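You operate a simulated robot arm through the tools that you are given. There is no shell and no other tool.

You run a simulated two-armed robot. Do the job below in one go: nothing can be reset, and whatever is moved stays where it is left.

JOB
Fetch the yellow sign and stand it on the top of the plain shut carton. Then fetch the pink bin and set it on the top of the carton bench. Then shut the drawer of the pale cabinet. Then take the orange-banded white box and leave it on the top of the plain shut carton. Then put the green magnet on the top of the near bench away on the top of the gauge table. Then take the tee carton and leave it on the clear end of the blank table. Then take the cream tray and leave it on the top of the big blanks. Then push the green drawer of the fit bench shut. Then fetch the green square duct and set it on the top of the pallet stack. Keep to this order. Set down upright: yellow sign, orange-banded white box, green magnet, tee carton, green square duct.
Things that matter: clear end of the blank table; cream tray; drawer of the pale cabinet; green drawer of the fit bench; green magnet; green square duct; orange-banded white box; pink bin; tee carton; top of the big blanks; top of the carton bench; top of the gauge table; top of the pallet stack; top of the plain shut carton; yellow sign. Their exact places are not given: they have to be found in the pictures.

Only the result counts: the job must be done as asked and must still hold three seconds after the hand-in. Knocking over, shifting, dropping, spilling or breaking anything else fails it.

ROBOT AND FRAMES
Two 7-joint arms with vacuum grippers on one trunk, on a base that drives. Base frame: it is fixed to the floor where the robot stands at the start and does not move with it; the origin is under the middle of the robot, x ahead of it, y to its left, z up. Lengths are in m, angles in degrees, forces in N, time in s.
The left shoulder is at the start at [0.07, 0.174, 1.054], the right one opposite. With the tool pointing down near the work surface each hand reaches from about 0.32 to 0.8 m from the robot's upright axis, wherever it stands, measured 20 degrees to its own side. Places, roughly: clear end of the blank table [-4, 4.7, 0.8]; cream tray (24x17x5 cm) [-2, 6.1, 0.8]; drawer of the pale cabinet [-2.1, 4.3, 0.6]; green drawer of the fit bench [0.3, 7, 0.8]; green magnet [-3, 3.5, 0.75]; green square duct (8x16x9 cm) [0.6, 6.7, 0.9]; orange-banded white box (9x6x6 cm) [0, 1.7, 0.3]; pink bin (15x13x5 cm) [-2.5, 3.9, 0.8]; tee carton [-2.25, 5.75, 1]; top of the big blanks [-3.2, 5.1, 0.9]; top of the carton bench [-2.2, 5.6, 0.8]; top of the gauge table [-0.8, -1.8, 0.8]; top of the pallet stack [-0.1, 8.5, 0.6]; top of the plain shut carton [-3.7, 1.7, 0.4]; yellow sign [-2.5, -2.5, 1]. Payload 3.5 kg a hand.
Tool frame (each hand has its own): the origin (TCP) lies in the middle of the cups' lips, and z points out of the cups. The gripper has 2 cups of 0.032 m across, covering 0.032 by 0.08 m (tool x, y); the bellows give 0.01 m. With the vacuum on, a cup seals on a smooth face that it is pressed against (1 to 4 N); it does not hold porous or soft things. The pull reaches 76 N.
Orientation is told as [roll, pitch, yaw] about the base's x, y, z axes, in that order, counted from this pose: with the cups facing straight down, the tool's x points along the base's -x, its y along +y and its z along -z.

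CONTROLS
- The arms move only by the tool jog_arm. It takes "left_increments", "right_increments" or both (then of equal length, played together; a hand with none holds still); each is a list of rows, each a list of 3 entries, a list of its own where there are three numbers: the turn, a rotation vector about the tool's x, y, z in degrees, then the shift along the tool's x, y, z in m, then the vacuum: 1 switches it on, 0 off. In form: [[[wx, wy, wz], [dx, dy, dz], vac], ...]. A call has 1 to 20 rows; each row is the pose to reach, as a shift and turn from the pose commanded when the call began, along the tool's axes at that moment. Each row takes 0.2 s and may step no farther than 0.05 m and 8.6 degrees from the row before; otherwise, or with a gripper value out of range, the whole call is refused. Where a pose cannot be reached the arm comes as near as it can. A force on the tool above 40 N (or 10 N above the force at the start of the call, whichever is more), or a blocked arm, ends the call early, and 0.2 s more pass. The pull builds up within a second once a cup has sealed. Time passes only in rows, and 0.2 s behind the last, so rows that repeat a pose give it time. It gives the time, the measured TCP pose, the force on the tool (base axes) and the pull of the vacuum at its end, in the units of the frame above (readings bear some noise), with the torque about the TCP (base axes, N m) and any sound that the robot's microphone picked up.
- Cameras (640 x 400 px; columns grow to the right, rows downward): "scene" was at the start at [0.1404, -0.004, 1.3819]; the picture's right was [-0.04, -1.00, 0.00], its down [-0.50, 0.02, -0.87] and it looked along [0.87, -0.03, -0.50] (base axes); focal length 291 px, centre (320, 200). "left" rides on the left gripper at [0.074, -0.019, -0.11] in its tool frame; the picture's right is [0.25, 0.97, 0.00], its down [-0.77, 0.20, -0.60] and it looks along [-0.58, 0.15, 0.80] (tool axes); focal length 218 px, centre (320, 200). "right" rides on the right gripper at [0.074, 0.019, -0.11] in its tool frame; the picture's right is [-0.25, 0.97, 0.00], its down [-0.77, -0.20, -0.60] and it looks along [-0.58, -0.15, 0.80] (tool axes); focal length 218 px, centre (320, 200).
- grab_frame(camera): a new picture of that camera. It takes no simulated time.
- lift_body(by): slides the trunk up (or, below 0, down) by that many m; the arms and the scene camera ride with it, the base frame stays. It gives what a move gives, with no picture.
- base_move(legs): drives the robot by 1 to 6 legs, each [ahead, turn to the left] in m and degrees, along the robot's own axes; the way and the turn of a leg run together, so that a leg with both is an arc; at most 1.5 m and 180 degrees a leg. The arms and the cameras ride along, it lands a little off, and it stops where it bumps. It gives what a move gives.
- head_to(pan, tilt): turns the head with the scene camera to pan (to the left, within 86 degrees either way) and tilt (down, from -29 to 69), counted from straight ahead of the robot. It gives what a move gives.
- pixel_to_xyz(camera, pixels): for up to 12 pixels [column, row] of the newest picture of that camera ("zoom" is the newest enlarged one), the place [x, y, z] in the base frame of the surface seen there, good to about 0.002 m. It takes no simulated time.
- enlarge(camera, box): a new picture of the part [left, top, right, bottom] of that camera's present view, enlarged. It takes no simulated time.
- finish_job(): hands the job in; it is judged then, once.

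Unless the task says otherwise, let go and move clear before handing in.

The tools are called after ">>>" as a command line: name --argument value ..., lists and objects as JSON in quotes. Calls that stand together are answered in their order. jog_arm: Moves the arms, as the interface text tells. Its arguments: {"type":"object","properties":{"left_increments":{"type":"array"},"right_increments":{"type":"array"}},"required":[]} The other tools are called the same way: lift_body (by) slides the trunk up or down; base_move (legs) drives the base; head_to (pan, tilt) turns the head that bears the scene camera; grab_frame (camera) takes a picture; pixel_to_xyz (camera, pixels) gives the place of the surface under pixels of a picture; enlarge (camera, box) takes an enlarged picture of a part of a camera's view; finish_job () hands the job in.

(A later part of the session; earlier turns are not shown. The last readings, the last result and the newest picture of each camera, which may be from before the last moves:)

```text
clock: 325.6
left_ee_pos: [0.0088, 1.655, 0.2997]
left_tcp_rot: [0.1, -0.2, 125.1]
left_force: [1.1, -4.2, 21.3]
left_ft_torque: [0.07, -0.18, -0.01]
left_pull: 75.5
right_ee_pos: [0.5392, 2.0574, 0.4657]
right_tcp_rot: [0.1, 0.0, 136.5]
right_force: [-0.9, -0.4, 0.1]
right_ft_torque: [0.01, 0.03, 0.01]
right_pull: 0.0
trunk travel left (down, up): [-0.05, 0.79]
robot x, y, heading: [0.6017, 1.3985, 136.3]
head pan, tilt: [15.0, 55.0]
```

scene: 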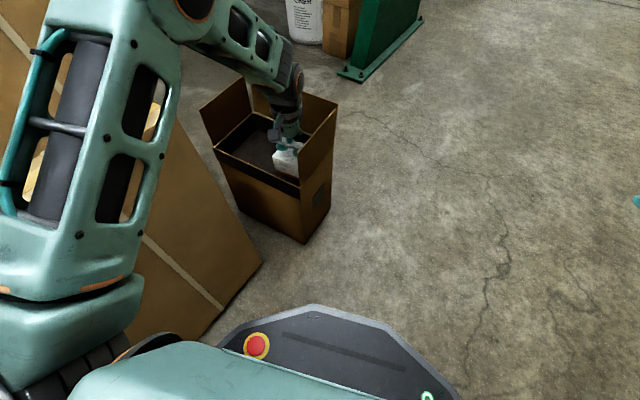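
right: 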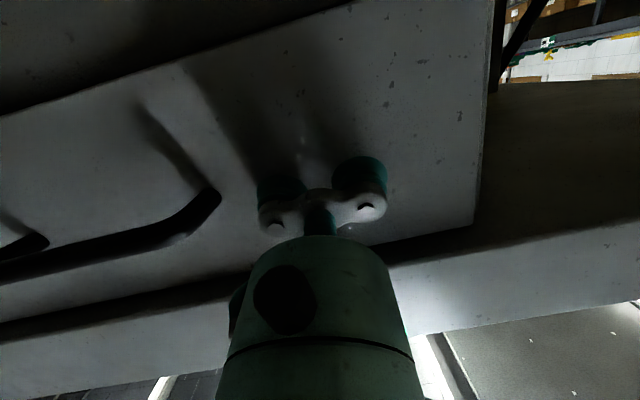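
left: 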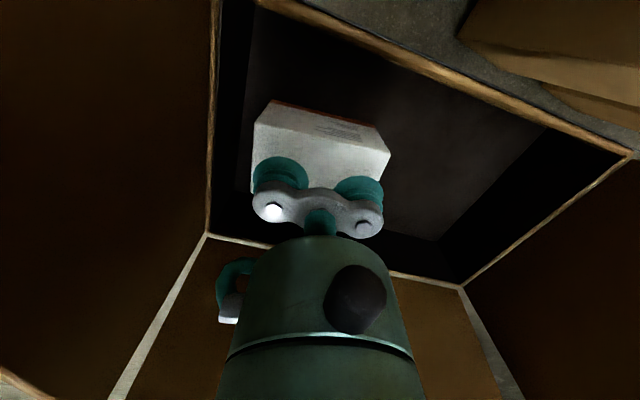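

Both cups sealed (75.5 N). I lift the box straight out of the carton.

>>> jog_arm --left_increments '[[[0, 0, 0], [0, 0, -0.005], 1], [[0, 0, 0], [0, 0, -0.02], 1], [[0, 0, 0], [0, 0, -0.05], 1], [[0, 0, 0], [0, 0, -0.09], 1], [[0, 0, 0], [0, 0, -0.13], 1], [[0, 0, 0], [0, 0, -0.17], 1], [[0, 0, 0], [0, 0, -0.21], 1], [[0, 0, 0], [0, 0, -0.23], 1], [[0, 0, 0], [0, 0, -0.23], 1]]'

>>> lift_body --by 0.4

>>> lift_body --by 0.35

>>> grab_frame --camera "left"

>>> grab_frame --camera "scene"

```text
clock: 327.6
left_ee_pos: [0.0072, 1.6582, 0.5295]
left_tcp_rot: [0.0, 0.0, 125.0]
left_force: [0.8, -1.2, -1.2]
left_ft_torque: [0.02, -0.02, 0.01]
left_pull: 75.4
right_ee_pos: [0.5378, 2.0565, 0.4633]
right_tcp_rot: [0.1, 0.2, 136.5]
right_force: [-0.2, 0.2, 0.4]
right_ft_torque: [-0.01, -0.02, -0.01]
right_pull: 0.0
trunk travel left (down, up): [-0.05, 0.79]
robot x, y, heading: [0.6008, 1.3972, 136.4]
head pan, tilt: [15.0, 55.0]
```

```text
clock: 331.4
left_ee_pos: [0.0072, 1.6588, 0.928]
left_tcp_rot: [0.1, -0.1, 125.0]
left_force: [0.9, -0.5, -2.2]
left_ft_torque: [-0.01, -0.03, -0.02]
left_pull: 75.6
right_ee_pos: [0.5385, 2.0584, 0.864]
right_tcp_rot: [0.0, 0.0, 136.4]
right_force: [-0.3, -0.5, -0.5]
right_ft_torque: [-0.02, 0.01, 0.04]
right_pull: 0.0
trunk travel left (down, up): [-0.45, 0.39]
robot x, y, heading: [0.604, 1.394, 136.2]
head pan, tilt: [15.0, 55.0]
```

```text
clock: 334.8
left_ee_pos: [0.0075, 1.6589, 1.2784]
left_tcp_rot: [0.0, 0.0, 125.0]
left_force: [0.8, -0.2, -1.7]
left_ft_torque: [-0.01, 0.02, 0.0]
left_pull: 75.3
right_ee_pos: [0.5383, 2.057, 1.2141]
right_tcp_rot: [0.1, 0.0, 136.6]
right_force: [1.1, -0.6, 0.8]
right_ft_torque: [-0.02, -0.02, 0.0]
right_pull: 0.0
trunk travel left (down, up): [-0.8, 0.04]
robot x, y, heading: [0.6018, 1.3955, 136.3]
head pan, tilt: [15.0, 55.0]
```

```text
taken
```

left: 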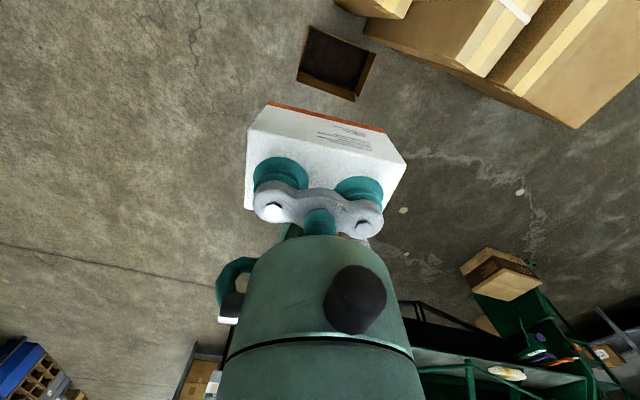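

```text
taken
```

scene: 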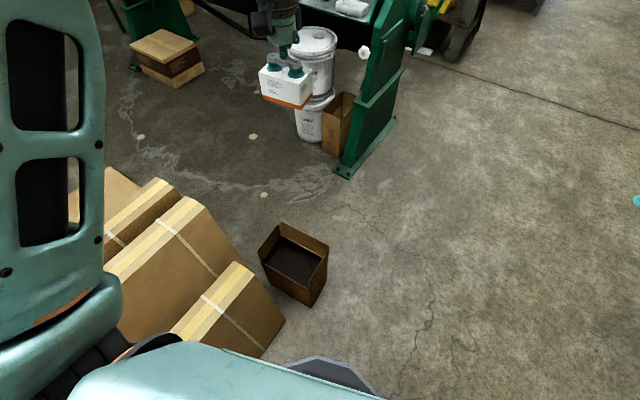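

The box with its orange band at the bottom hangs upright. I go back to the plain carton through the passage between the green machine and the near bench.

>>> base_move --legs '[[0, -41], [1.11, 0], [0, 43], [1.5, 0]]'

>>> head_to --pan 30 --tilt 25

>>> grab_frame --camera "scene"

```text
clock: 351.8
left_ee_pos: [-1.1561, 3.8553, 1.2785]
left_tcp_rot: [-0.1, 0.0, 124.4]
left_force: [-0.8, -0.3, -1.7]
left_ft_torque: [-0.01, 0.03, 0.0]
left_pull: 75.5
right_ee_pos: [-0.6221, 4.2495, 1.2146]
right_tcp_rot: [0.1, 0.2, 136.0]
right_force: [-0.4, 0.3, 0.7]
right_ft_torque: [0.04, -0.04, -0.01]
right_pull: 0.0
trunk travel left (down, up): [-0.8, 0.04]
robot x, y, heading: [-0.5636, 3.587, 135.6]
head pan, tilt: [15.0, 55.0]
```

```text
clock: 352.8
left_ee_pos: [-1.1577, 3.857, 1.2777]
left_tcp_rot: [0.0, 0.0, 124.5]
left_force: [-0.4, 0.2, -0.9]
left_ft_torque: [0.02, -0.03, -0.04]
left_pull: 75.7
right_ee_pos: [-0.6221, 4.2498, 1.2134]
right_tcp_rot: [0.1, 0.1, 135.9]
right_force: [0.2, 0.6, 0.4]
right_ft_torque: [0.01, 0.0, 0.01]
right_pull: 0.1
trunk travel left (down, up): [-0.8, 0.04]
robot x, y, heading: [-0.5686, 3.5877, 135.7]
head pan, tilt: [30.0, 25.0]
```

```text
taken
```

scene: 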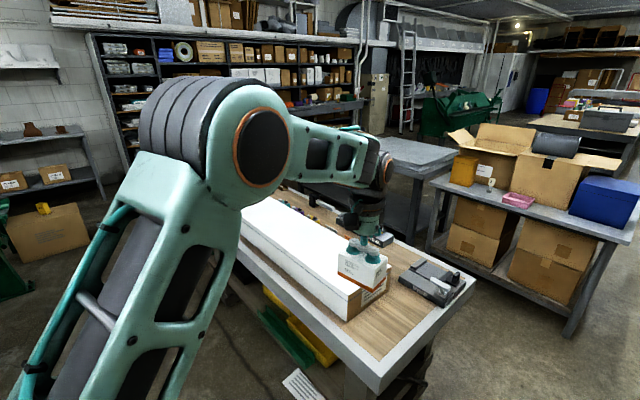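

The sign is seen standing on the carton at (45,207). I turn to heading 207° and look down the passage.

>>> base_move --legs '[[0, 71.4]]'

>>> head_to --pan 0 --tilt 30

>>> grab_frame --camera "scene"

```text
clock: 356.3
left_ee_pos: [-0.9975, 3.1037, 1.2788]
left_tcp_rot: [0.1, -0.1, -162.9]
left_force: [0.2, 0.8, -1.7]
left_ft_torque: [0.02, 0.01, 0.02]
left_pull: 75.4
right_ee_pos: [-1.2161, 3.7304, 1.2135]
right_tcp_rot: [0.1, 0.2, -151.2]
right_force: [-0.1, -0.2, 0.1]
right_ft_torque: [-0.02, 0.01, 0.02]
right_pull: 0.1
trunk travel left (down, up): [-0.8, 0.04]
robot x, y, heading: [-0.5647, 3.5859, -151.7]
head pan, tilt: [30.0, 25.0]
```

```text
clock: 357.3
left_ee_pos: [-0.9987, 3.1025, 1.2775]
left_tcp_rot: [-0.1, 0.0, -162.7]
left_force: [0.1, 1.0, -1.9]
left_ft_torque: [0.0, 0.02, 0.0]
left_pull: 75.4
right_ee_pos: [-1.2165, 3.7305, 1.2141]
right_tcp_rot: [0.2, 0.1, -151.2]
right_force: [0.7, -0.1, -0.5]
right_ft_torque: [-0.03, -0.04, 0.02]
right_pull: 0.1
trunk travel left (down, up): [-0.8, 0.04]
robot x, y, heading: [-0.5682, 3.5859, -151.3]
head pan, tilt: [0.0, 30.0]
```

```text
taken
```

scene: 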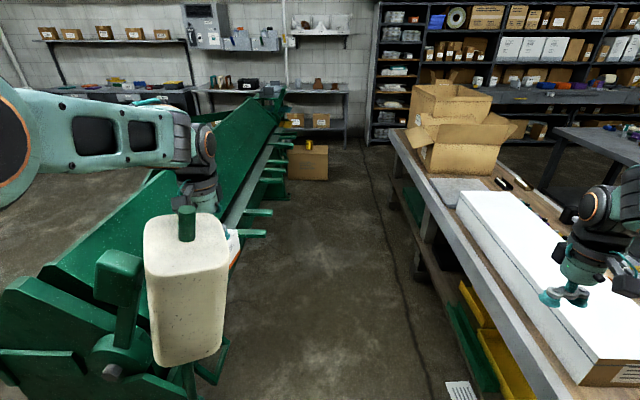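

A cream jug on the machine's end (185,290) is near the left hand; I measure it and the machine's edges.

>>> pixel_to_xyz --camera "scene" --pixels '[[185, 290], [187, 225], [225, 300], [262, 232], [270, 215], [290, 182], [215, 375], [235, 265], [440, 165], [300, 175]]'

>>> enlarge --camera "scene" --box '[100, 150, 320, 400]'

```text
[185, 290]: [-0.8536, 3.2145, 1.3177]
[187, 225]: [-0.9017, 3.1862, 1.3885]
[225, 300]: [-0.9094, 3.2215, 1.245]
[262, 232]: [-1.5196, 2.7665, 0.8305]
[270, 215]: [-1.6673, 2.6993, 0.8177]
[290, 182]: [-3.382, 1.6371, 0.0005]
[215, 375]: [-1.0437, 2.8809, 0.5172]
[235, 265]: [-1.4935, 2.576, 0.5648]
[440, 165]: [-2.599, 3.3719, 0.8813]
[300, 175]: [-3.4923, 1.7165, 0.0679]
```

```text
1.60 times, centred on (210, 275) of scene
```

zoom: 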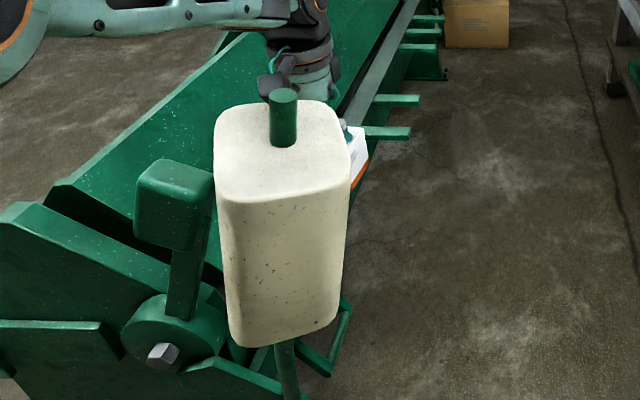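

The cream weight on its lever is only ~0.1 m from the held box. I shift the held box inward (to my right) first, and check my elbow's place.

>>> jog_arm --left_increments '[[[0, 0, -3], [0, -0.03, 0], 1], [[0, 0, -6], [0, -0.06, 0], 1], [[0, 0, -9], [0, -0.09, 0], 1], [[0, 0, -11], [0, -0.12, 0], 1], [[0, 0, -11], [0, -0.15, 0], 1], [[0, 0, -11], [0, -0.15, 0], 1]]'

>>> head_to --pan 50 --tilt 30

>>> grab_frame --camera "scene"

```text
clock: 357.6
left_ee_pos: [-1.0055, 3.1169, 1.2771]
left_tcp_rot: [0.0, -0.1, -160.5]
left_force: [-0.9, -0.7, -1.8]
left_ft_torque: [0.0, 0.0, -0.01]
left_pull: 75.7
right_ee_pos: [-1.2164, 3.7273, 1.2132]
right_tcp_rot: [-0.1, 0.3, -151.3]
right_force: [0.3, -0.8, 0.2]
right_ft_torque: [-0.02, -0.05, -0.02]
right_pull: 0.1
trunk travel left (down, up): [-0.8, 0.04]
robot x, y, heading: [-0.566, 3.5855, -151.5]
head pan, tilt: [0.0, 30.0]
stopped in row 1 (left hand): the force on the tool passed its limit at 56 N (the readings are from after the stop); the commanded pose is now the measured one
```

```text
clock: 358.8
left_ee_pos: [-1.0061, 3.1181, 1.2779]
left_tcp_rot: [0.2, -0.3, -160.6]
left_force: [-6.3, -5.2, -1.2]
left_ft_torque: [0.59, -0.63, -0.16]
left_pull: 75.5
right_ee_pos: [-1.2165, 3.7282, 1.2126]
right_tcp_rot: [0.1, 0.2, -151.4]
right_force: [0.5, 0.2, -0.3]
right_ft_torque: [-0.02, -0.04, -0.03]
right_pull: 0.1
trunk travel left (down, up): [-0.8, 0.04]
robot x, y, heading: [-0.568, 3.5868, -151.5]
head pan, tilt: [50.0, 30.0]
```

```text
taken
```

scene: 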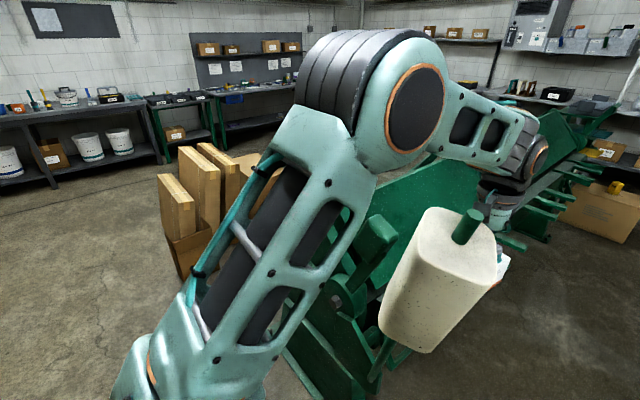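

The box touched the cream weight, which lies between my body and the hand. I ease the hand outward 3 cm, then turn right to bring it back the way it came.

>>> jog_arm --left_increments '[[[0, 0, 0], [-0.015, 0, 0], 1], [[0, 0, 0], [-0.03, 0, 0], 1], [[0, 0, 0], [-0.03, 0, 0], 1]]'

>>> enlarge --camera "scene" --box '[360, 140, 560, 370]'

>>> grab_frame --camera "left"

```text
clock: 359.6
left_ee_pos: [-1.0324, 3.1081, 1.2795]
left_tcp_rot: [0.2, -0.4, -160.7]
left_force: [0.6, 0.6, -0.8]
left_ft_torque: [0.01, 0.03, -0.01]
left_pull: 75.9
right_ee_pos: [-1.2162, 3.7309, 1.2149]
right_tcp_rot: [0.1, 0.1, -151.4]
right_force: [1.2, 0.6, -0.2]
right_ft_torque: [0.0, 0.0, 0.05]
right_pull: 0.1
trunk travel left (down, up): [-0.8, 0.04]
robot x, y, heading: [-0.5665, 3.5886, -151.5]
head pan, tilt: [50.0, 30.0]
```

```text
1.74 times, centred on (460, 255) of scene
```

zoom: 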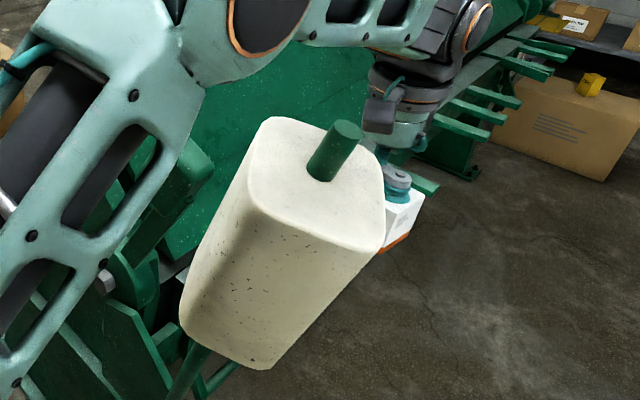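

```text
taken
```

left: 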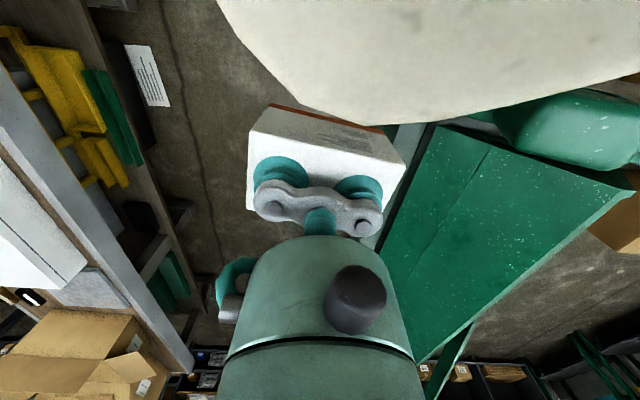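

Contact is freed and the box still sits well. I turn right 50° to clear the weight, then view.

>>> base_move --legs '[[0, -50]]'

>>> head_to --pan 50 --tilt 30

>>> grab_frame --camera "scene"

```text
clock: 362.2
left_ee_pos: [-1.2337, 3.6221, 1.2808]
left_tcp_rot: [0.2, -0.4, 150.8]
left_force: [-0.7, 0.3, -1.7]
left_ft_torque: [0.0, 0.01, -0.01]
left_pull: 75.5
right_ee_pos: [-0.8885, 4.1674, 1.2141]
right_tcp_rot: [0.0, 0.1, 160.1]
right_force: [0.4, -0.1, 0.5]
right_ft_torque: [0.02, 0.0, 0.0]
right_pull: 0.0
trunk travel left (down, up): [-0.8, 0.04]
robot x, y, heading: [-0.5617, 3.5869, 159.9]
head pan, tilt: [50.0, 30.0]
```

```text
clock: 362.8
left_ee_pos: [-1.2349, 3.6219, 1.2805]
left_tcp_rot: [0.3, -0.3, 150.7]
left_force: [-0.6, 0.7, -1.0]
left_ft_torque: [-0.02, 0.02, 0.02]
left_pull: 75.9
right_ee_pos: [-0.8885, 4.1688, 1.214]
right_tcp_rot: [0.1, 0.2, 160.1]
right_force: [-0.3, -0.8, 0.0]
right_ft_torque: [-0.02, -0.02, 0.01]
right_pull: 0.0
trunk travel left (down, up): [-0.8, 0.04]
robot x, y, heading: [-0.565, 3.5861, 159.5]
head pan, tilt: [50.0, 30.0]
```

```text
taken
```

scene: 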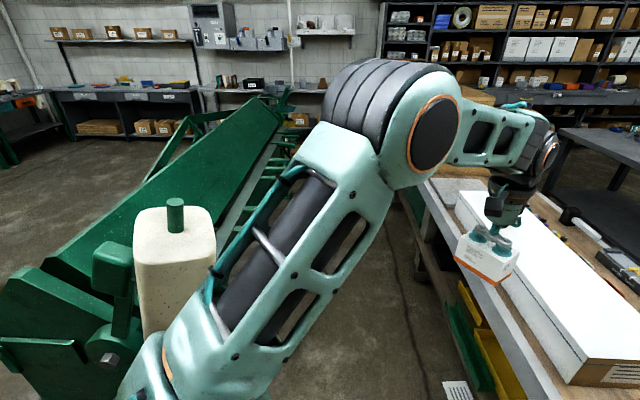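

I re-measure the weight and my elbow to plan a wider pass.

>>> pixel_to_xyz --camera "scene" --pixels '[[175, 215], [205, 240], [140, 260], [435, 135], [385, 160], [250, 270], [180, 370], [300, 200]]'

```text
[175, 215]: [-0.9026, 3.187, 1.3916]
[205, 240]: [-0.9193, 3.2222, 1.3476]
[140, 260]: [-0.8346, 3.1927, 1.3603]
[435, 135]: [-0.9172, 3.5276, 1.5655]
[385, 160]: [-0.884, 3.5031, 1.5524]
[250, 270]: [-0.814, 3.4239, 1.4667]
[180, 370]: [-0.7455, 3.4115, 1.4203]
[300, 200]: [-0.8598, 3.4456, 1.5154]
```

The elbow reaches only ~0.28 m sideways, so passing at d'≈3.73 is safe. I shift over and turn again.

>>> base_move --legs '[[0, -42.5], [0.27, 0], [0, 90]]'

>>> head_to --pan 15 --tilt 35

>>> grab_frame --camera "scene"

```text
clock: 370.5
left_ee_pos: [-1.1781, 3.367, 1.2804]
left_tcp_rot: [0.2, -0.3, -162.7]
left_force: [0.7, 0.3, -2.2]
left_ft_torque: [0.0, -0.02, 0.01]
left_pull: 75.4
right_ee_pos: [-1.3364, 3.9942, 1.2143]
right_tcp_rot: [0.0, 0.1, -153.5]
right_force: [-0.2, 0.0, -0.2]
right_ft_torque: [0.02, 0.03, -0.01]
right_pull: 0.0
trunk travel left (down, up): [-0.8, 0.04]
robot x, y, heading: [-0.6895, 3.8277, -153.6]
head pan, tilt: [50.0, 30.0]
```

```text
clock: 371.5
left_ee_pos: [-1.1776, 3.3675, 1.2807]
left_tcp_rot: [0.2, -0.3, -162.7]
left_force: [0.6, 0.2, -1.7]
left_ft_torque: [0.01, -0.01, 0.01]
left_pull: 75.1
right_ee_pos: [-1.337, 3.9941, 1.2139]
right_tcp_rot: [0.0, 0.0, -153.5]
right_force: [-0.4, 0.4, -0.2]
right_ft_torque: [-0.01, 0.0, -0.01]
right_pull: 0.0
trunk travel left (down, up): [-0.8, 0.04]
robot x, y, heading: [-0.6917, 3.8259, -154.0]
head pan, tilt: [15.0, 35.0]
```

```text
taken
```

scene: 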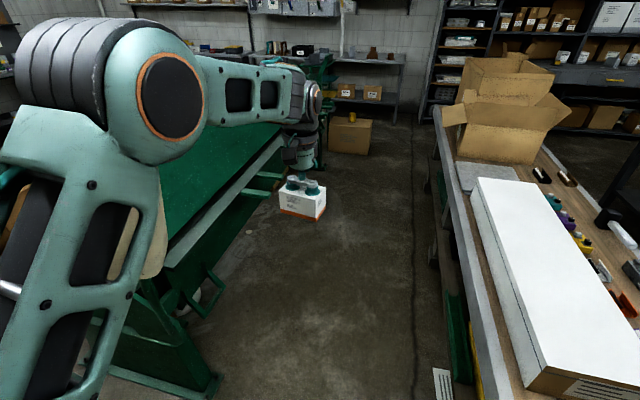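

The way ahead is clear on both sides. I drive 3 m along the passage.

>>> base_move --legs '[[1.0, 0], [0, 4], [1.3, 0], [0.7, 0]]'

>>> head_to --pan 15 --tilt 35

>>> grab_frame --camera "scene"

```text
clock: 386.4
left_ee_pos: [-3.7256, 1.9175, 1.2805]
left_tcp_rot: [0.2, -0.4, -159.5]
left_force: [1.3, 0.8, -1.1]
left_ft_torque: [-0.01, -0.03, 0.0]
left_pull: 75.5
right_ee_pos: [-3.9189, 2.5357, 1.2136]
right_tcp_rot: [0.0, 0.0, -150.3]
right_force: [-0.6, 0.1, -0.3]
right_ft_torque: [0.0, -0.01, 0.02]
right_pull: 0.1
trunk travel left (down, up): [-0.8, 0.04]
robot x, y, heading: [-3.2714, 2.4029, -150.6]
head pan, tilt: [15.0, 35.0]
```

```text
clock: 387.0
left_ee_pos: [-3.7266, 1.9171, 1.2798]
left_tcp_rot: [0.1, -0.4, -159.6]
left_force: [-0.5, -0.3, -0.8]
left_ft_torque: [0.0, -0.03, 0.0]
left_pull: 76.2
right_ee_pos: [-3.9206, 2.535, 1.2135]
right_tcp_rot: [0.1, 0.1, -150.3]
right_force: [-0.7, -0.4, -0.2]
right_ft_torque: [-0.01, 0.0, -0.04]
right_pull: 0.1
trunk travel left (down, up): [-0.8, 0.04]
robot x, y, heading: [-3.2659, 2.4049, -150.5]
head pan, tilt: [15.0, 35.0]
```

```text
taken
```

scene: 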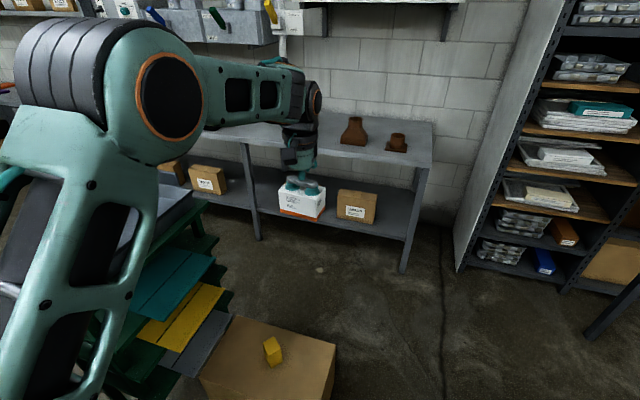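

I'm close enough to place directly: the carton and sign are at (270,355). I measure both again from here.

>>> head_to --pan 15 --tilt 60

>>> grab_frame --camera "scene"

```text
clock: 387.9
left_ee_pos: [-3.7273, 1.9174, 1.2795]
left_tcp_rot: [0.2, -0.3, -159.5]
left_force: [-0.3, 0.1, -1.4]
left_ft_torque: [0.0, 0.05, 0.03]
left_pull: 75.5
right_ee_pos: [-3.9209, 2.5365, 1.2142]
right_tcp_rot: [0.0, 0.1, -150.3]
right_force: [1.2, 1.1, 0.6]
right_ft_torque: [-0.02, 0.01, -0.02]
right_pull: 0.0
trunk travel left (down, up): [-0.8, 0.04]
robot x, y, heading: [-3.2717, 2.3988, -150.8]
head pan, tilt: [15.0, 60.0]
```

```text
taken
```

scene: 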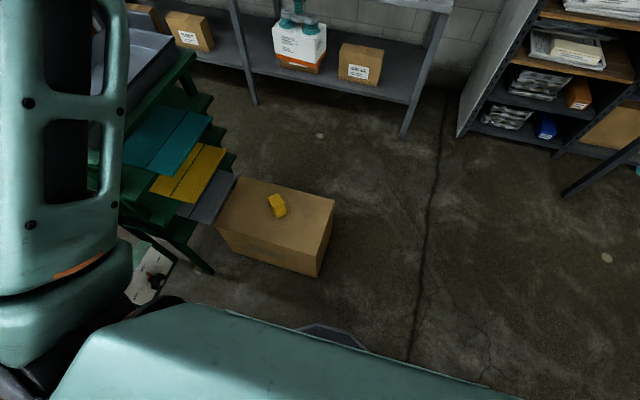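

>>> pixel_to_xyz --camera "scene" --pixels '[[318, 248], [333, 200], [238, 178], [222, 218], [278, 205], [280, 217], [270, 197], [300, 220], [305, 215]]'

```text
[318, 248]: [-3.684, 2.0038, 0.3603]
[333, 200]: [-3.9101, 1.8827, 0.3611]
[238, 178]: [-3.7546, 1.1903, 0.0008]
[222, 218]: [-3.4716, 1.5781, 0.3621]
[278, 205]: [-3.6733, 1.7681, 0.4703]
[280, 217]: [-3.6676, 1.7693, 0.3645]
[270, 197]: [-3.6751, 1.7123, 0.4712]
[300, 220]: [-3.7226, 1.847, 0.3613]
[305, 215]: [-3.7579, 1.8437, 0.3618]
```

Carton and sign are as left. I shift the box over (−3.754, 1.875), square it, and lower the trunk 0.7 in two steps.

>>> jog_arm --left_increments '[[[0, 0.3, -3.3], [-0.02, 0.015, 0], 1], [[0, 0.3, -6.6], [-0.0398, 0.0304, 0], 1], [[0, 0.3, -6.6], [-0.0398, 0.0304, 0], 1]]'

>>> lift_body --by -0.4

>>> lift_body --by -0.25

>>> grab_frame --camera "scene"

>>> grab_frame --camera "left"

```text
clock: 388.7
left_ee_pos: [-3.7529, 1.8749, 1.282]
left_tcp_rot: [0.2, -0.1, -152.8]
left_force: [-0.2, 0.3, -1.5]
left_ft_torque: [0.01, 0.02, -0.01]
left_pull: 75.7
right_ee_pos: [-3.9198, 2.5365, 1.2138]
right_tcp_rot: [0.1, 0.1, -150.2]
right_force: [-0.3, 0.0, 0.6]
right_ft_torque: [0.0, -0.02, 0.02]
right_pull: 0.1
trunk travel left (down, up): [-0.8, 0.04]
robot x, y, heading: [-3.265, 2.404, -150.5]
head pan, tilt: [15.0, 60.0]
```

```text
clock: 392.5
left_ee_pos: [-3.7532, 1.8751, 0.8815]
left_tcp_rot: [0.2, -0.1, -152.8]
left_force: [-0.6, 0.0, -0.6]
left_ft_torque: [-0.01, -0.02, 0.0]
left_pull: 75.6
right_ee_pos: [-3.9202, 2.5351, 0.8143]
right_tcp_rot: [0.1, 0.0, -150.3]
right_force: [-0.4, 1.1, -0.2]
right_ft_torque: [0.01, 0.01, 0.01]
right_pull: 0.0
trunk travel left (down, up): [-0.4, 0.44]
robot x, y, heading: [-3.2623, 2.4067, -150.5]
head pan, tilt: [15.0, 60.0]
```

```text
clock: 395.1
left_ee_pos: [-3.754, 1.8733, 0.6318]
left_tcp_rot: [0.2, -0.1, -152.9]
left_force: [-0.4, -0.8, -1.0]
left_ft_torque: [0.0, -0.01, 0.0]
left_pull: 75.1
right_ee_pos: [-3.921, 2.5353, 0.5657]
right_tcp_rot: [0.1, 0.1, -150.2]
right_force: [0.4, -0.2, 0.0]
right_ft_torque: [-0.02, 0.04, 0.01]
right_pull: 0.1
trunk travel left (down, up): [-0.15, 0.69]
robot x, y, heading: [-3.2695, 2.4048, -150.4]
head pan, tilt: [15.0, 60.0]
```

```text
taken
```

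scene: 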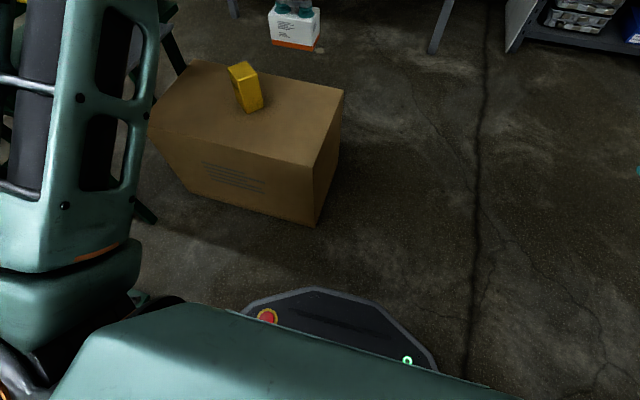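

```text
taken
```

left: 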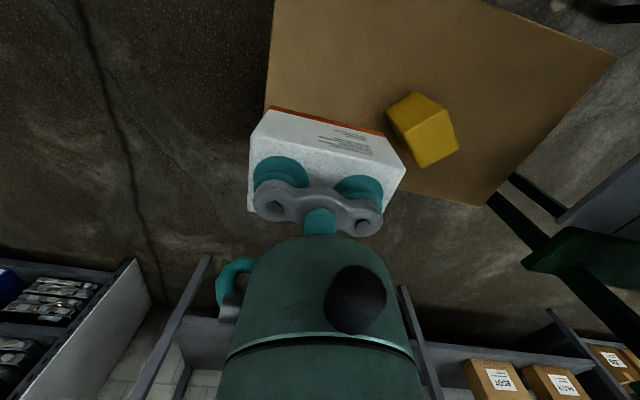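

Position looks right. I lower 0.19 m and view before contact.

>>> jog_arm --left_increments '[[[0, 0, 0], [0, 0, 0.04], 1], [[0, 0, 0], [0, 0, 0.08], 1], [[0, 0, 0], [0, 0, 0.12], 1], [[0, 0, 0], [0, 0, 0.15], 1], [[0, 0, 0], [0, 0, 0.175], 1], [[0, 0, 0], [0, 0, 0.19], 1], [[0, 0, 0], [0, 0, 0.19], 1]]'

>>> grab_frame --camera "left"

>>> enlarge --camera "scene" --box '[180, 20, 360, 150]'

```text
clock: 396.7
left_ee_pos: [-3.7547, 1.8722, 0.4419]
left_tcp_rot: [0.2, 0.0, -152.8]
left_force: [0.6, 0.4, -0.9]
left_ft_torque: [-0.01, 0.02, -0.01]
left_pull: 75.4
right_ee_pos: [-3.9213, 2.5352, 0.5634]
right_tcp_rot: [0.2, 0.0, -150.3]
right_force: [0.2, -0.4, 0.3]
right_ft_torque: [0.01, -0.01, 0.01]
right_pull: 0.0
trunk travel left (down, up): [-0.15, 0.69]
robot x, y, heading: [-3.2667, 2.4055, -150.3]
head pan, tilt: [15.0, 60.0]
```

```text
taken
```

left: 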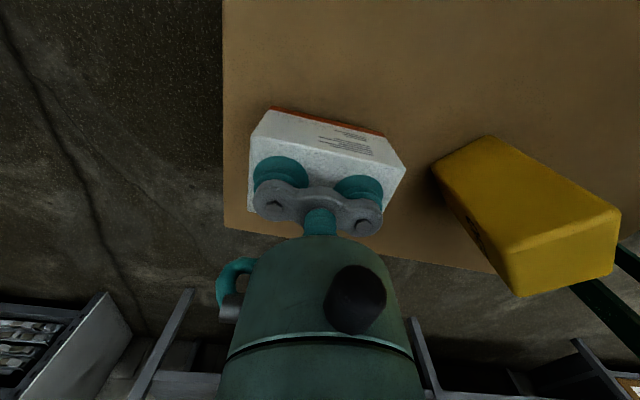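

```text
3.08 times, centred on (270, 85) of scene
```

zoom: 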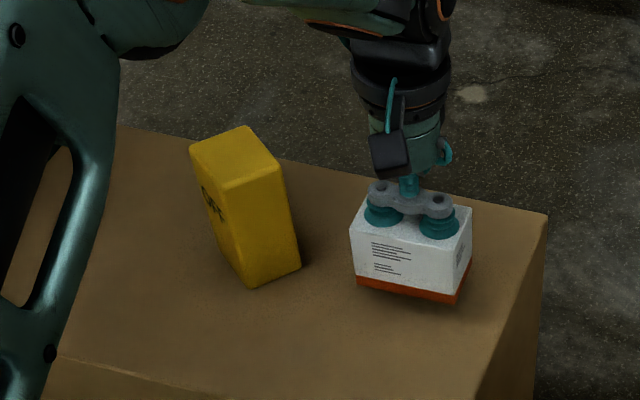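

The box is clear of the sign and over the carton. I creep down to contact.

>>> jog_arm --left_increments '[[[0, 0, 0], [0, 0, 0.008], 1], [[0, 0, 0], [0, 0, 0.014], 1], [[0, 0, 0], [0, 0, 0.018], 1], [[0, 0, 0], [0, 0, 0.021], 1], [[0, 0, 0], [0, 0, 0.023], 1], [[0, 0, 0], [0, 0, 0.023], 1]]'

```text
clock: 398.1
left_ee_pos: [-3.7538, 1.8732, 0.4214]
left_tcp_rot: [0.2, -0.3, -152.7]
left_force: [3.3, -3.6, 12.1]
left_ft_torque: [0.24, 0.02, 0.0]
left_pull: 74.9
right_ee_pos: [-3.92, 2.5356, 0.5657]
right_tcp_rot: [0.1, 0.0, -150.3]
right_force: [-1.0, -0.4, -1.0]
right_ft_torque: [0.04, -0.01, 0.01]
right_pull: 0.0
trunk travel left (down, up): [-0.15, 0.69]
robot x, y, heading: [-3.267, 2.407, -150.4]
head pan, tilt: [15.0, 60.0]
```

Contact at 12 N. I release and rise.

>>> jog_arm --left_increments '[[[0, 0, 0], [0, 0, 0], 0], [[0, 0, 0], [0, 0, 0], 0], [[0, 0, 0], [0, 0, 0], 0], [[0, 0, 0], [0, 0, 0], 0], [[0, 0, 0], [0, 0, -0.006], 0], [[0, 0, 0], [0, 0, -0.02], 0], [[0, 0, 0], [0, 0, -0.05], 0], [[0, 0, 0], [0, 0, -0.09], 0], [[0, 0, 0], [0, 0, -0.13], 0], [[0, 0, 0], [0, 0, -0.17], 0], [[0, 0, 0], [0, 0, -0.21], 0]]'

>>> grab_frame --camera "scene"

>>> grab_frame --camera "left"

```text
clock: 400.5
left_ee_pos: [-3.754, 1.8777, 0.63]
left_tcp_rot: [0.1, -0.2, -152.9]
left_force: [-0.1, 0.0, 0.3]
left_ft_torque: [-0.02, -0.01, -0.01]
left_pull: 0.0
right_ee_pos: [-3.9204, 2.5356, 0.5632]
right_tcp_rot: [0.2, 0.1, -150.1]
right_force: [-0.6, -0.8, 0.0]
right_ft_torque: [-0.03, 0.01, -0.03]
right_pull: 0.1
trunk travel left (down, up): [-0.15, 0.69]
robot x, y, heading: [-3.267, 2.4043, -150.6]
head pan, tilt: [15.0, 60.0]
```

```text
taken
```

scene: 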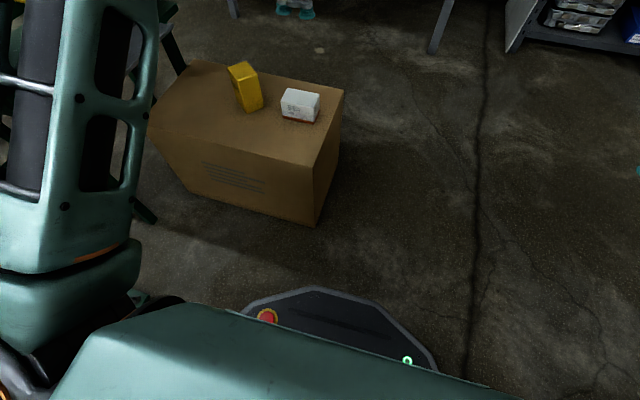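

```text
taken
```

left: 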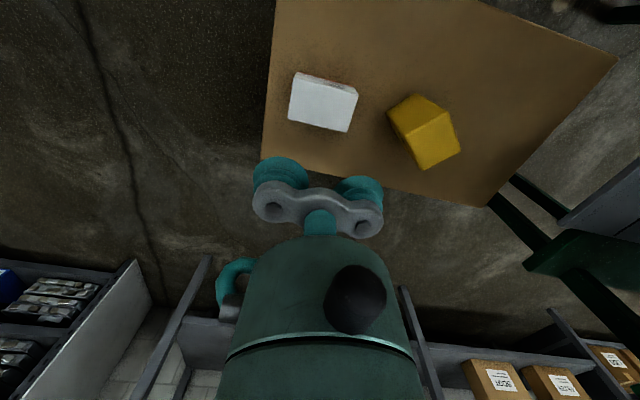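

Both stand on the carton. Next the green magnet: I raise the trunk fully and turn to face the near bench to look for it.

>>> lift_body --by 0.4

>>> lift_body --by 0.29

>>> base_move --legs '[[0, -110]]'

>>> head_to --pan 0 --tilt 35

>>> grab_frame --camera "scene"

>>> grab_frame --camera "right"

```text
clock: 404.4
left_ee_pos: [-3.7532, 1.8772, 1.0305]
left_tcp_rot: [0.2, 0.0, -152.8]
left_force: [-0.1, -0.2, 0.8]
left_ft_torque: [-0.01, -0.02, 0.02]
left_pull: 0.1
right_ee_pos: [-3.9202, 2.5352, 0.9632]
right_tcp_rot: [0.1, 0.1, -150.3]
right_force: [-0.5, -0.1, 0.8]
right_ft_torque: [-0.02, 0.0, 0.01]
right_pull: 0.0
trunk travel left (down, up): [-0.55, 0.29]
robot x, y, heading: [-3.2685, 2.4051, -150.6]
head pan, tilt: [15.0, 60.0]
```

```text
clock: 407.3
left_ee_pos: [-3.7536, 1.8778, 1.3188]
left_tcp_rot: [0.2, 0.0, -152.9]
left_force: [-0.7, -0.1, -0.1]
left_ft_torque: [0.01, -0.02, -0.01]
left_pull: 0.1
right_ee_pos: [-3.9219, 2.5351, 1.2529]
right_tcp_rot: [0.1, 0.1, -150.2]
right_force: [-0.1, -1.2, -0.6]
right_ft_torque: [0.0, -0.01, -0.03]
right_pull: 0.1
trunk travel left (down, up): [-0.84, 0.0]
robot x, y, heading: [-3.2707, 2.4042, -150.5]
head pan, tilt: [15.0, 60.0]
```

```text
clock: 412.3
left_ee_pos: [-3.5849, 3.0489, 1.3191]
left_tcp_rot: [0.2, -0.1, 95.8]
left_force: [0.3, -0.3, -0.7]
left_ft_torque: [0.0, 0.02, -0.01]
left_pull: 0.0
right_ee_pos: [-2.9105, 2.9651, 1.2532]
right_tcp_rot: [0.0, 0.1, 98.5]
right_force: [0.0, 0.3, 0.1]
right_ft_torque: [0.01, 0.03, -0.01]
right_pull: 0.0
trunk travel left (down, up): [-0.84, 0.0]
robot x, y, heading: [-3.2686, 2.4034, 98.3]
head pan, tilt: [15.0, 60.0]
```

```text
clock: 413.2
left_ee_pos: [-3.5842, 3.0476, 1.3202]
left_tcp_rot: [0.2, -0.2, 95.8]
left_force: [-0.2, 0.5, 0.8]
left_ft_torque: [-0.04, -0.03, -0.01]
left_pull: 0.1
right_ee_pos: [-2.9092, 2.965, 1.2532]
right_tcp_rot: [0.1, 0.1, 98.5]
right_force: [-0.5, 0.6, -0.6]
right_ft_torque: [0.01, 0.0, -0.01]
right_pull: 0.1
trunk travel left (down, up): [-0.84, 0.0]
robot x, y, heading: [-3.2698, 2.4072, 98.6]
head pan, tilt: [0.0, 35.0]
```

```text
taken
```

scene: 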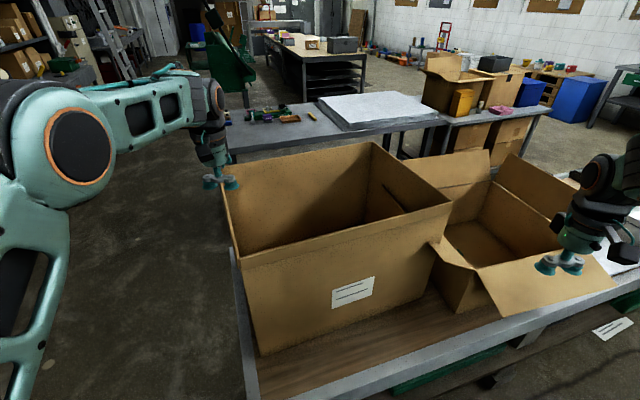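

```text
taken
```

right: 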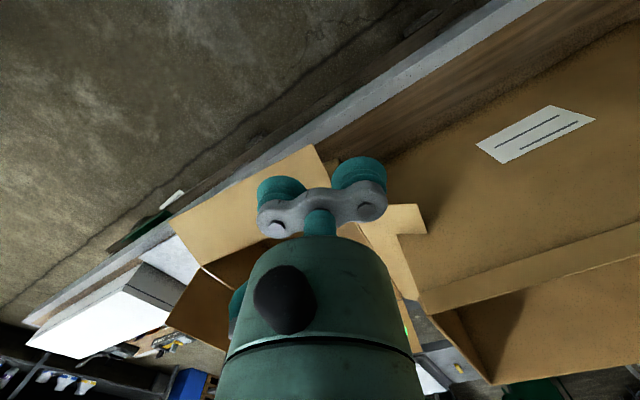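

No green magnet is visible yet; I take the left-hand picture, which looks into the big carton, and an enlarged view of the blank table's small things.

>>> grab_frame --camera "left"

>>> enlarge --camera "scene" --box '[210, 80, 370, 160]'

>>> enlarge --camera "scene" --box '[420, 140, 640, 330]'

```text
taken
```

left: 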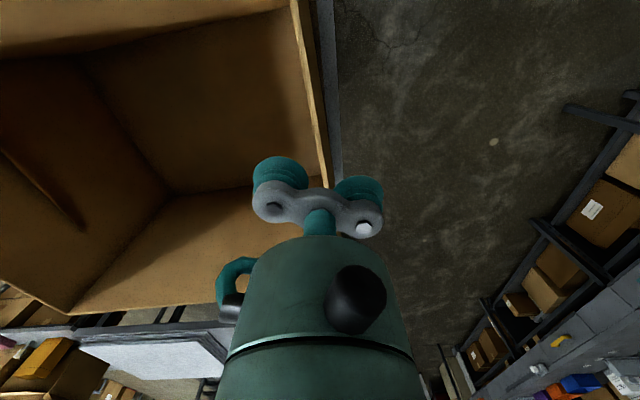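

```text
4.00 times, centred on (290, 120) of scene
```

zoom: 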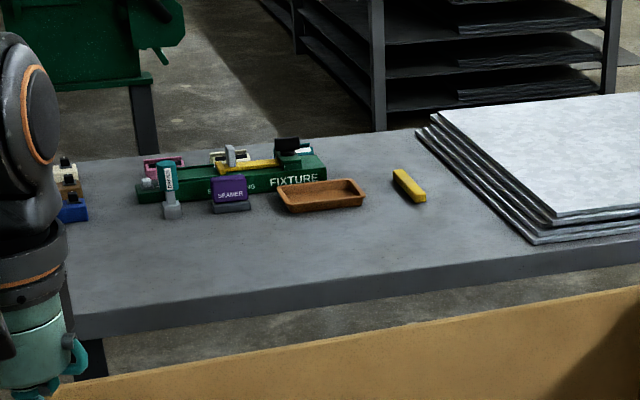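

```text
2.11 times, centred on (530, 235) of scene
```

zoom: 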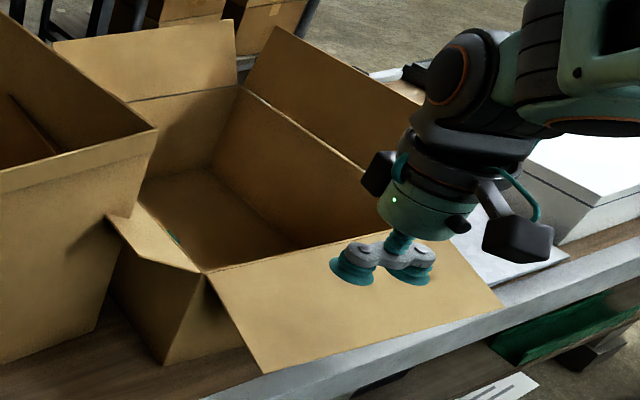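

A teal-green sliver shows at zoom (175,240) inside the small carton, behind its west flap: likely the green magnet. I move to stand before that carton.

>>> base_move --legs '[[0, -70], [0.95, 0], [0, 85]]'

>>> head_to --pan 15 --tilt 50

>>> grab_frame --camera "scene"

>>> grab_frame --camera "left"

```text
clock: 424.9
left_ee_pos: [-2.8428, 3.4052, 1.3195]
left_tcp_rot: [0.3, -0.1, 106.9]
left_force: [0.1, 0.4, -0.6]
left_ft_torque: [-0.03, -0.02, 0.02]
left_pull: 0.0
right_ee_pos: [-2.1647, 3.4524, 1.2536]
right_tcp_rot: [0.1, 0.1, 109.5]
right_force: [-0.5, -0.9, 0.2]
right_ft_torque: [0.0, 0.0, 0.01]
right_pull: 0.1
trunk travel left (down, up): [-0.84, 0.0]
robot x, y, heading: [-2.4089, 2.8345, 109.1]
head pan, tilt: [0.0, 35.0]
```

```text
clock: 425.6
left_ee_pos: [-2.842, 3.4048, 1.3201]
left_tcp_rot: [0.3, -0.1, 107.0]
left_force: [0.7, 0.6, 0.6]
left_ft_torque: [0.0, 0.01, 0.01]
left_pull: 0.1
right_ee_pos: [-2.1647, 3.4524, 1.254]
right_tcp_rot: [0.1, 0.1, 109.5]
right_force: [0.6, -0.3, -1.4]
right_ft_torque: [0.01, 0.03, 0.01]
right_pull: 0.0
trunk travel left (down, up): [-0.84, 0.0]
robot x, y, heading: [-2.4131, 2.8326, 109.3]
head pan, tilt: [15.0, 50.0]
```

```text
taken
```

scene: 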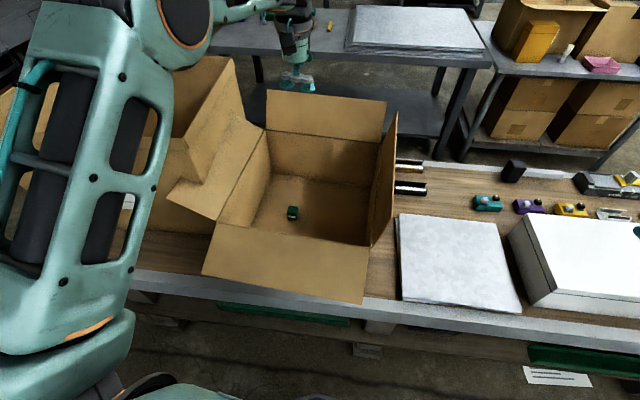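

```text
taken
```

left: 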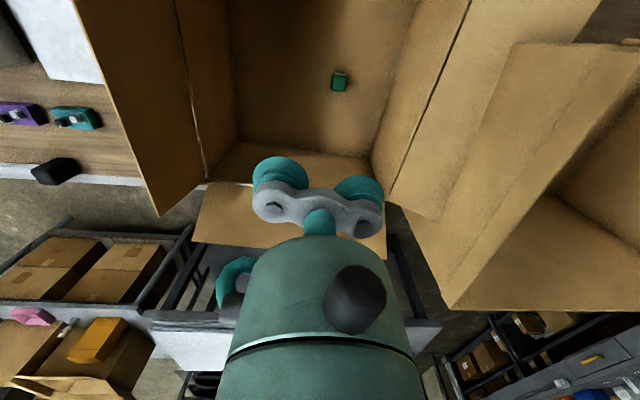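

There it is: a small green block inside the carton at scene (292,212), left-camera (340,82). I enlarge and measure.

>>> enlarge --camera "left" --box '[300, 50, 380, 110]'

>>> pixel_to_xyz --camera "left" --pixels '[[340, 80], [333, 74], [347, 75], [345, 90], [332, 90], [300, 100], [410, 140], [240, 120], [230, 30], [440, 60]]'

>>> pixel_to_xyz --camera "scene" --pixels '[[292, 210], [292, 217], [240, 90], [395, 115], [375, 245], [210, 270], [365, 300], [268, 95], [385, 100], [215, 215], [265, 135], [175, 200]]'

```text
6.67 times, centred on (340, 80) of left
```

zoom: 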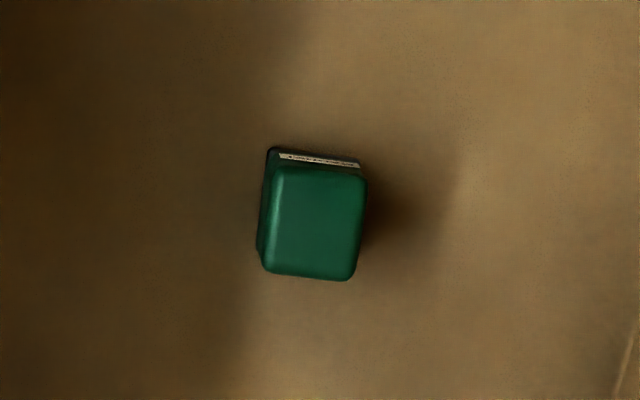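

```text
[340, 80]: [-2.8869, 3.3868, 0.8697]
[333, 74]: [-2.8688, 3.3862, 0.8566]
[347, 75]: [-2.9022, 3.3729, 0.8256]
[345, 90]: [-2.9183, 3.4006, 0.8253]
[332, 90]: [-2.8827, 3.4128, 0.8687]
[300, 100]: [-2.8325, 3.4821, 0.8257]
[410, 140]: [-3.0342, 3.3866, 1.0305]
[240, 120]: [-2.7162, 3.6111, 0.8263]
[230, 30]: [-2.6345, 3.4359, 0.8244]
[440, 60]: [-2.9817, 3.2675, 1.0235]
```

```text
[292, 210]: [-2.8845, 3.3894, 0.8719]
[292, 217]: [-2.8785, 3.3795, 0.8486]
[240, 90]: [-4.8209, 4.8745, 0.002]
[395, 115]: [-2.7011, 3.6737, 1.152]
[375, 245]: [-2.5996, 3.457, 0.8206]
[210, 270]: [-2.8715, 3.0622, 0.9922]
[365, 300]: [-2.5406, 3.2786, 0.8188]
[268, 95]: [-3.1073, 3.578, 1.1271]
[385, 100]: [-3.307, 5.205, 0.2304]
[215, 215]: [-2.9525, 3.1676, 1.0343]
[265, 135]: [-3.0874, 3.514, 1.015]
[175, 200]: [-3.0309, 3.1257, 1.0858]
```

I enlarge the block from the scene camera to read its label.

>>> enlarge --camera "scene" --box '[272, 195, 312, 225]'

>>> enlarge --camera "scene" --box '[120, 60, 440, 320]'

```text
13.33 times, centred on (292, 210) of scene
```

zoom: 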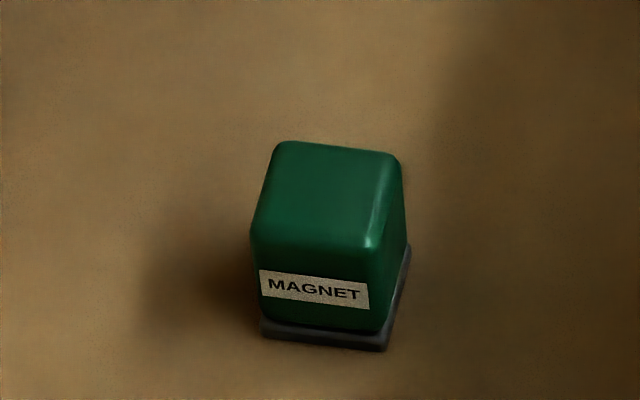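

```text
1.54 times, centred on (280, 190) of scene
```

zoom: 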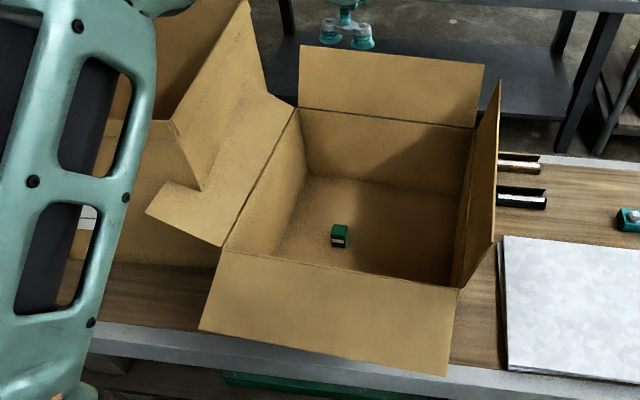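

It is labelled MAGNET. I measure its top face precisely.

>>> enlarge --camera "scene" --box '[272, 195, 312, 225]'

>>> pixel_to_xyz --camera "zoom" --pixels '[[276, 145], [396, 158], [375, 245], [255, 230], [325, 190], [290, 155], [380, 170], [365, 230], [265, 215], [320, 285], [388, 345], [262, 335]]'

```text
13.33 times, centred on (292, 210) of scene
```

zoom: 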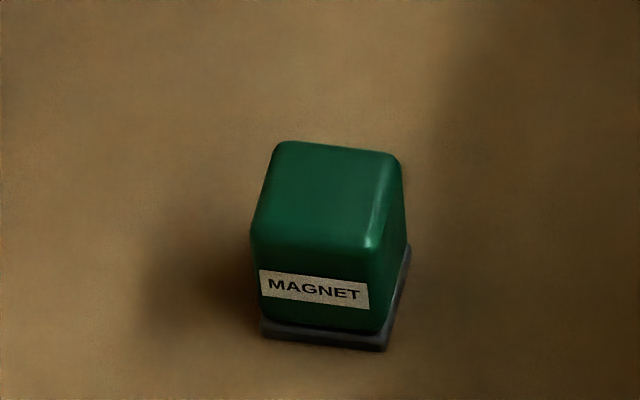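

```text
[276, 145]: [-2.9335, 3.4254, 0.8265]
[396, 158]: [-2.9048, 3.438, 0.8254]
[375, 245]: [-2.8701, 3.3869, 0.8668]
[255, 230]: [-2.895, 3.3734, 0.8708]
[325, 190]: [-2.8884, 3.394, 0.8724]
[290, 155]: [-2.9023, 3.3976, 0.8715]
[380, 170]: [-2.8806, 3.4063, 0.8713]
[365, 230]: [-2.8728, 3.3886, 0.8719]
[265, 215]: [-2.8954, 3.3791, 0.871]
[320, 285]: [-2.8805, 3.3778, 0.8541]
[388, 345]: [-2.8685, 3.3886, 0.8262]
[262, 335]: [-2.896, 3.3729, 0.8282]
```

The magnet's top is about 3.1 cm square at z 0.872, centre (−2.888, 3.393). I bring the left hand's +y cup over it and descend to ~5 cm above.

>>> jog_arm --left_increments '[[[-0.3, 0, 0], [-0.002, 0.0233, 0.02], 0], [[-0.3, 0, 0], [-0.002, 0.0233, 0.06], 0], [[-0.3, 0, 0], [-0.002, 0.0233, 0.1], 0], [[-0.3, 0, 0], [-0.002, 0.0233, 0.14], 0], [[-0.3, 0, 0], [-0.002, 0.0233, 0.18], 0], [[-0.3, 0, 0], [-0.002, 0.0233, 0.22], 0], [[-0.3, 0, 0], [-0.002, 0.0233, 0.26], 0], [[-0.3, 0, 0], [-0.002, 0.0233, 0.3], 0], [[-0.3, 0, 0], [-0.002, 0.0233, 0.34], 0], [[-0.3, 0, 0], [-0.002, 0.0233, 0.37], 0], [[-0.3, 0, 0], [-0.002, 0.0233, 0.39], 0], [[-0.3, 0, 0], [-0.002, 0.0233, 0.39], 0]]'

>>> grab_frame --camera "left"

>>> grab_frame --camera "scene"

```text
clock: 428.2
left_ee_pos: [-2.8657, 3.399, 0.9312]
left_tcp_rot: [0.5, -0.1, 106.9]
left_force: [0.0, 0.0, 0.5]
left_ft_torque: [-0.01, -0.05, -0.01]
left_pull: 0.1
right_ee_pos: [-2.1645, 3.4525, 1.2534]
right_tcp_rot: [0.1, 0.1, 109.6]
right_force: [0.6, 1.0, 1.1]
right_ft_torque: [-0.01, -0.02, -0.02]
right_pull: 0.1
trunk travel left (down, up): [-0.84, 0.0]
robot x, y, heading: [-2.4093, 2.8342, 109.4]
head pan, tilt: [15.0, 50.0]
```

```text
taken
```

left: 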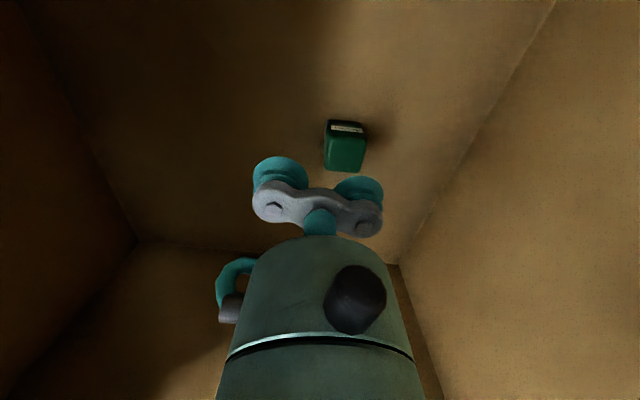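

```text
taken
```

scene: 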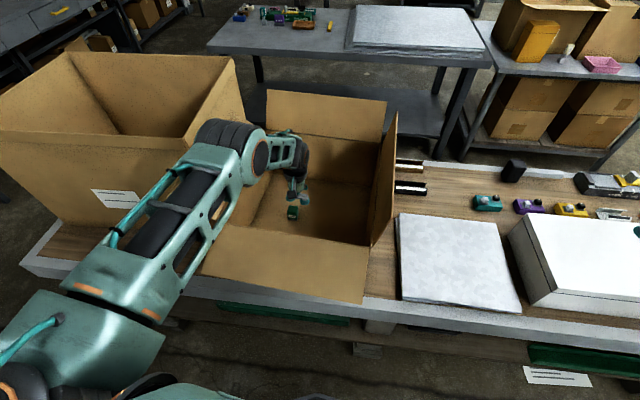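

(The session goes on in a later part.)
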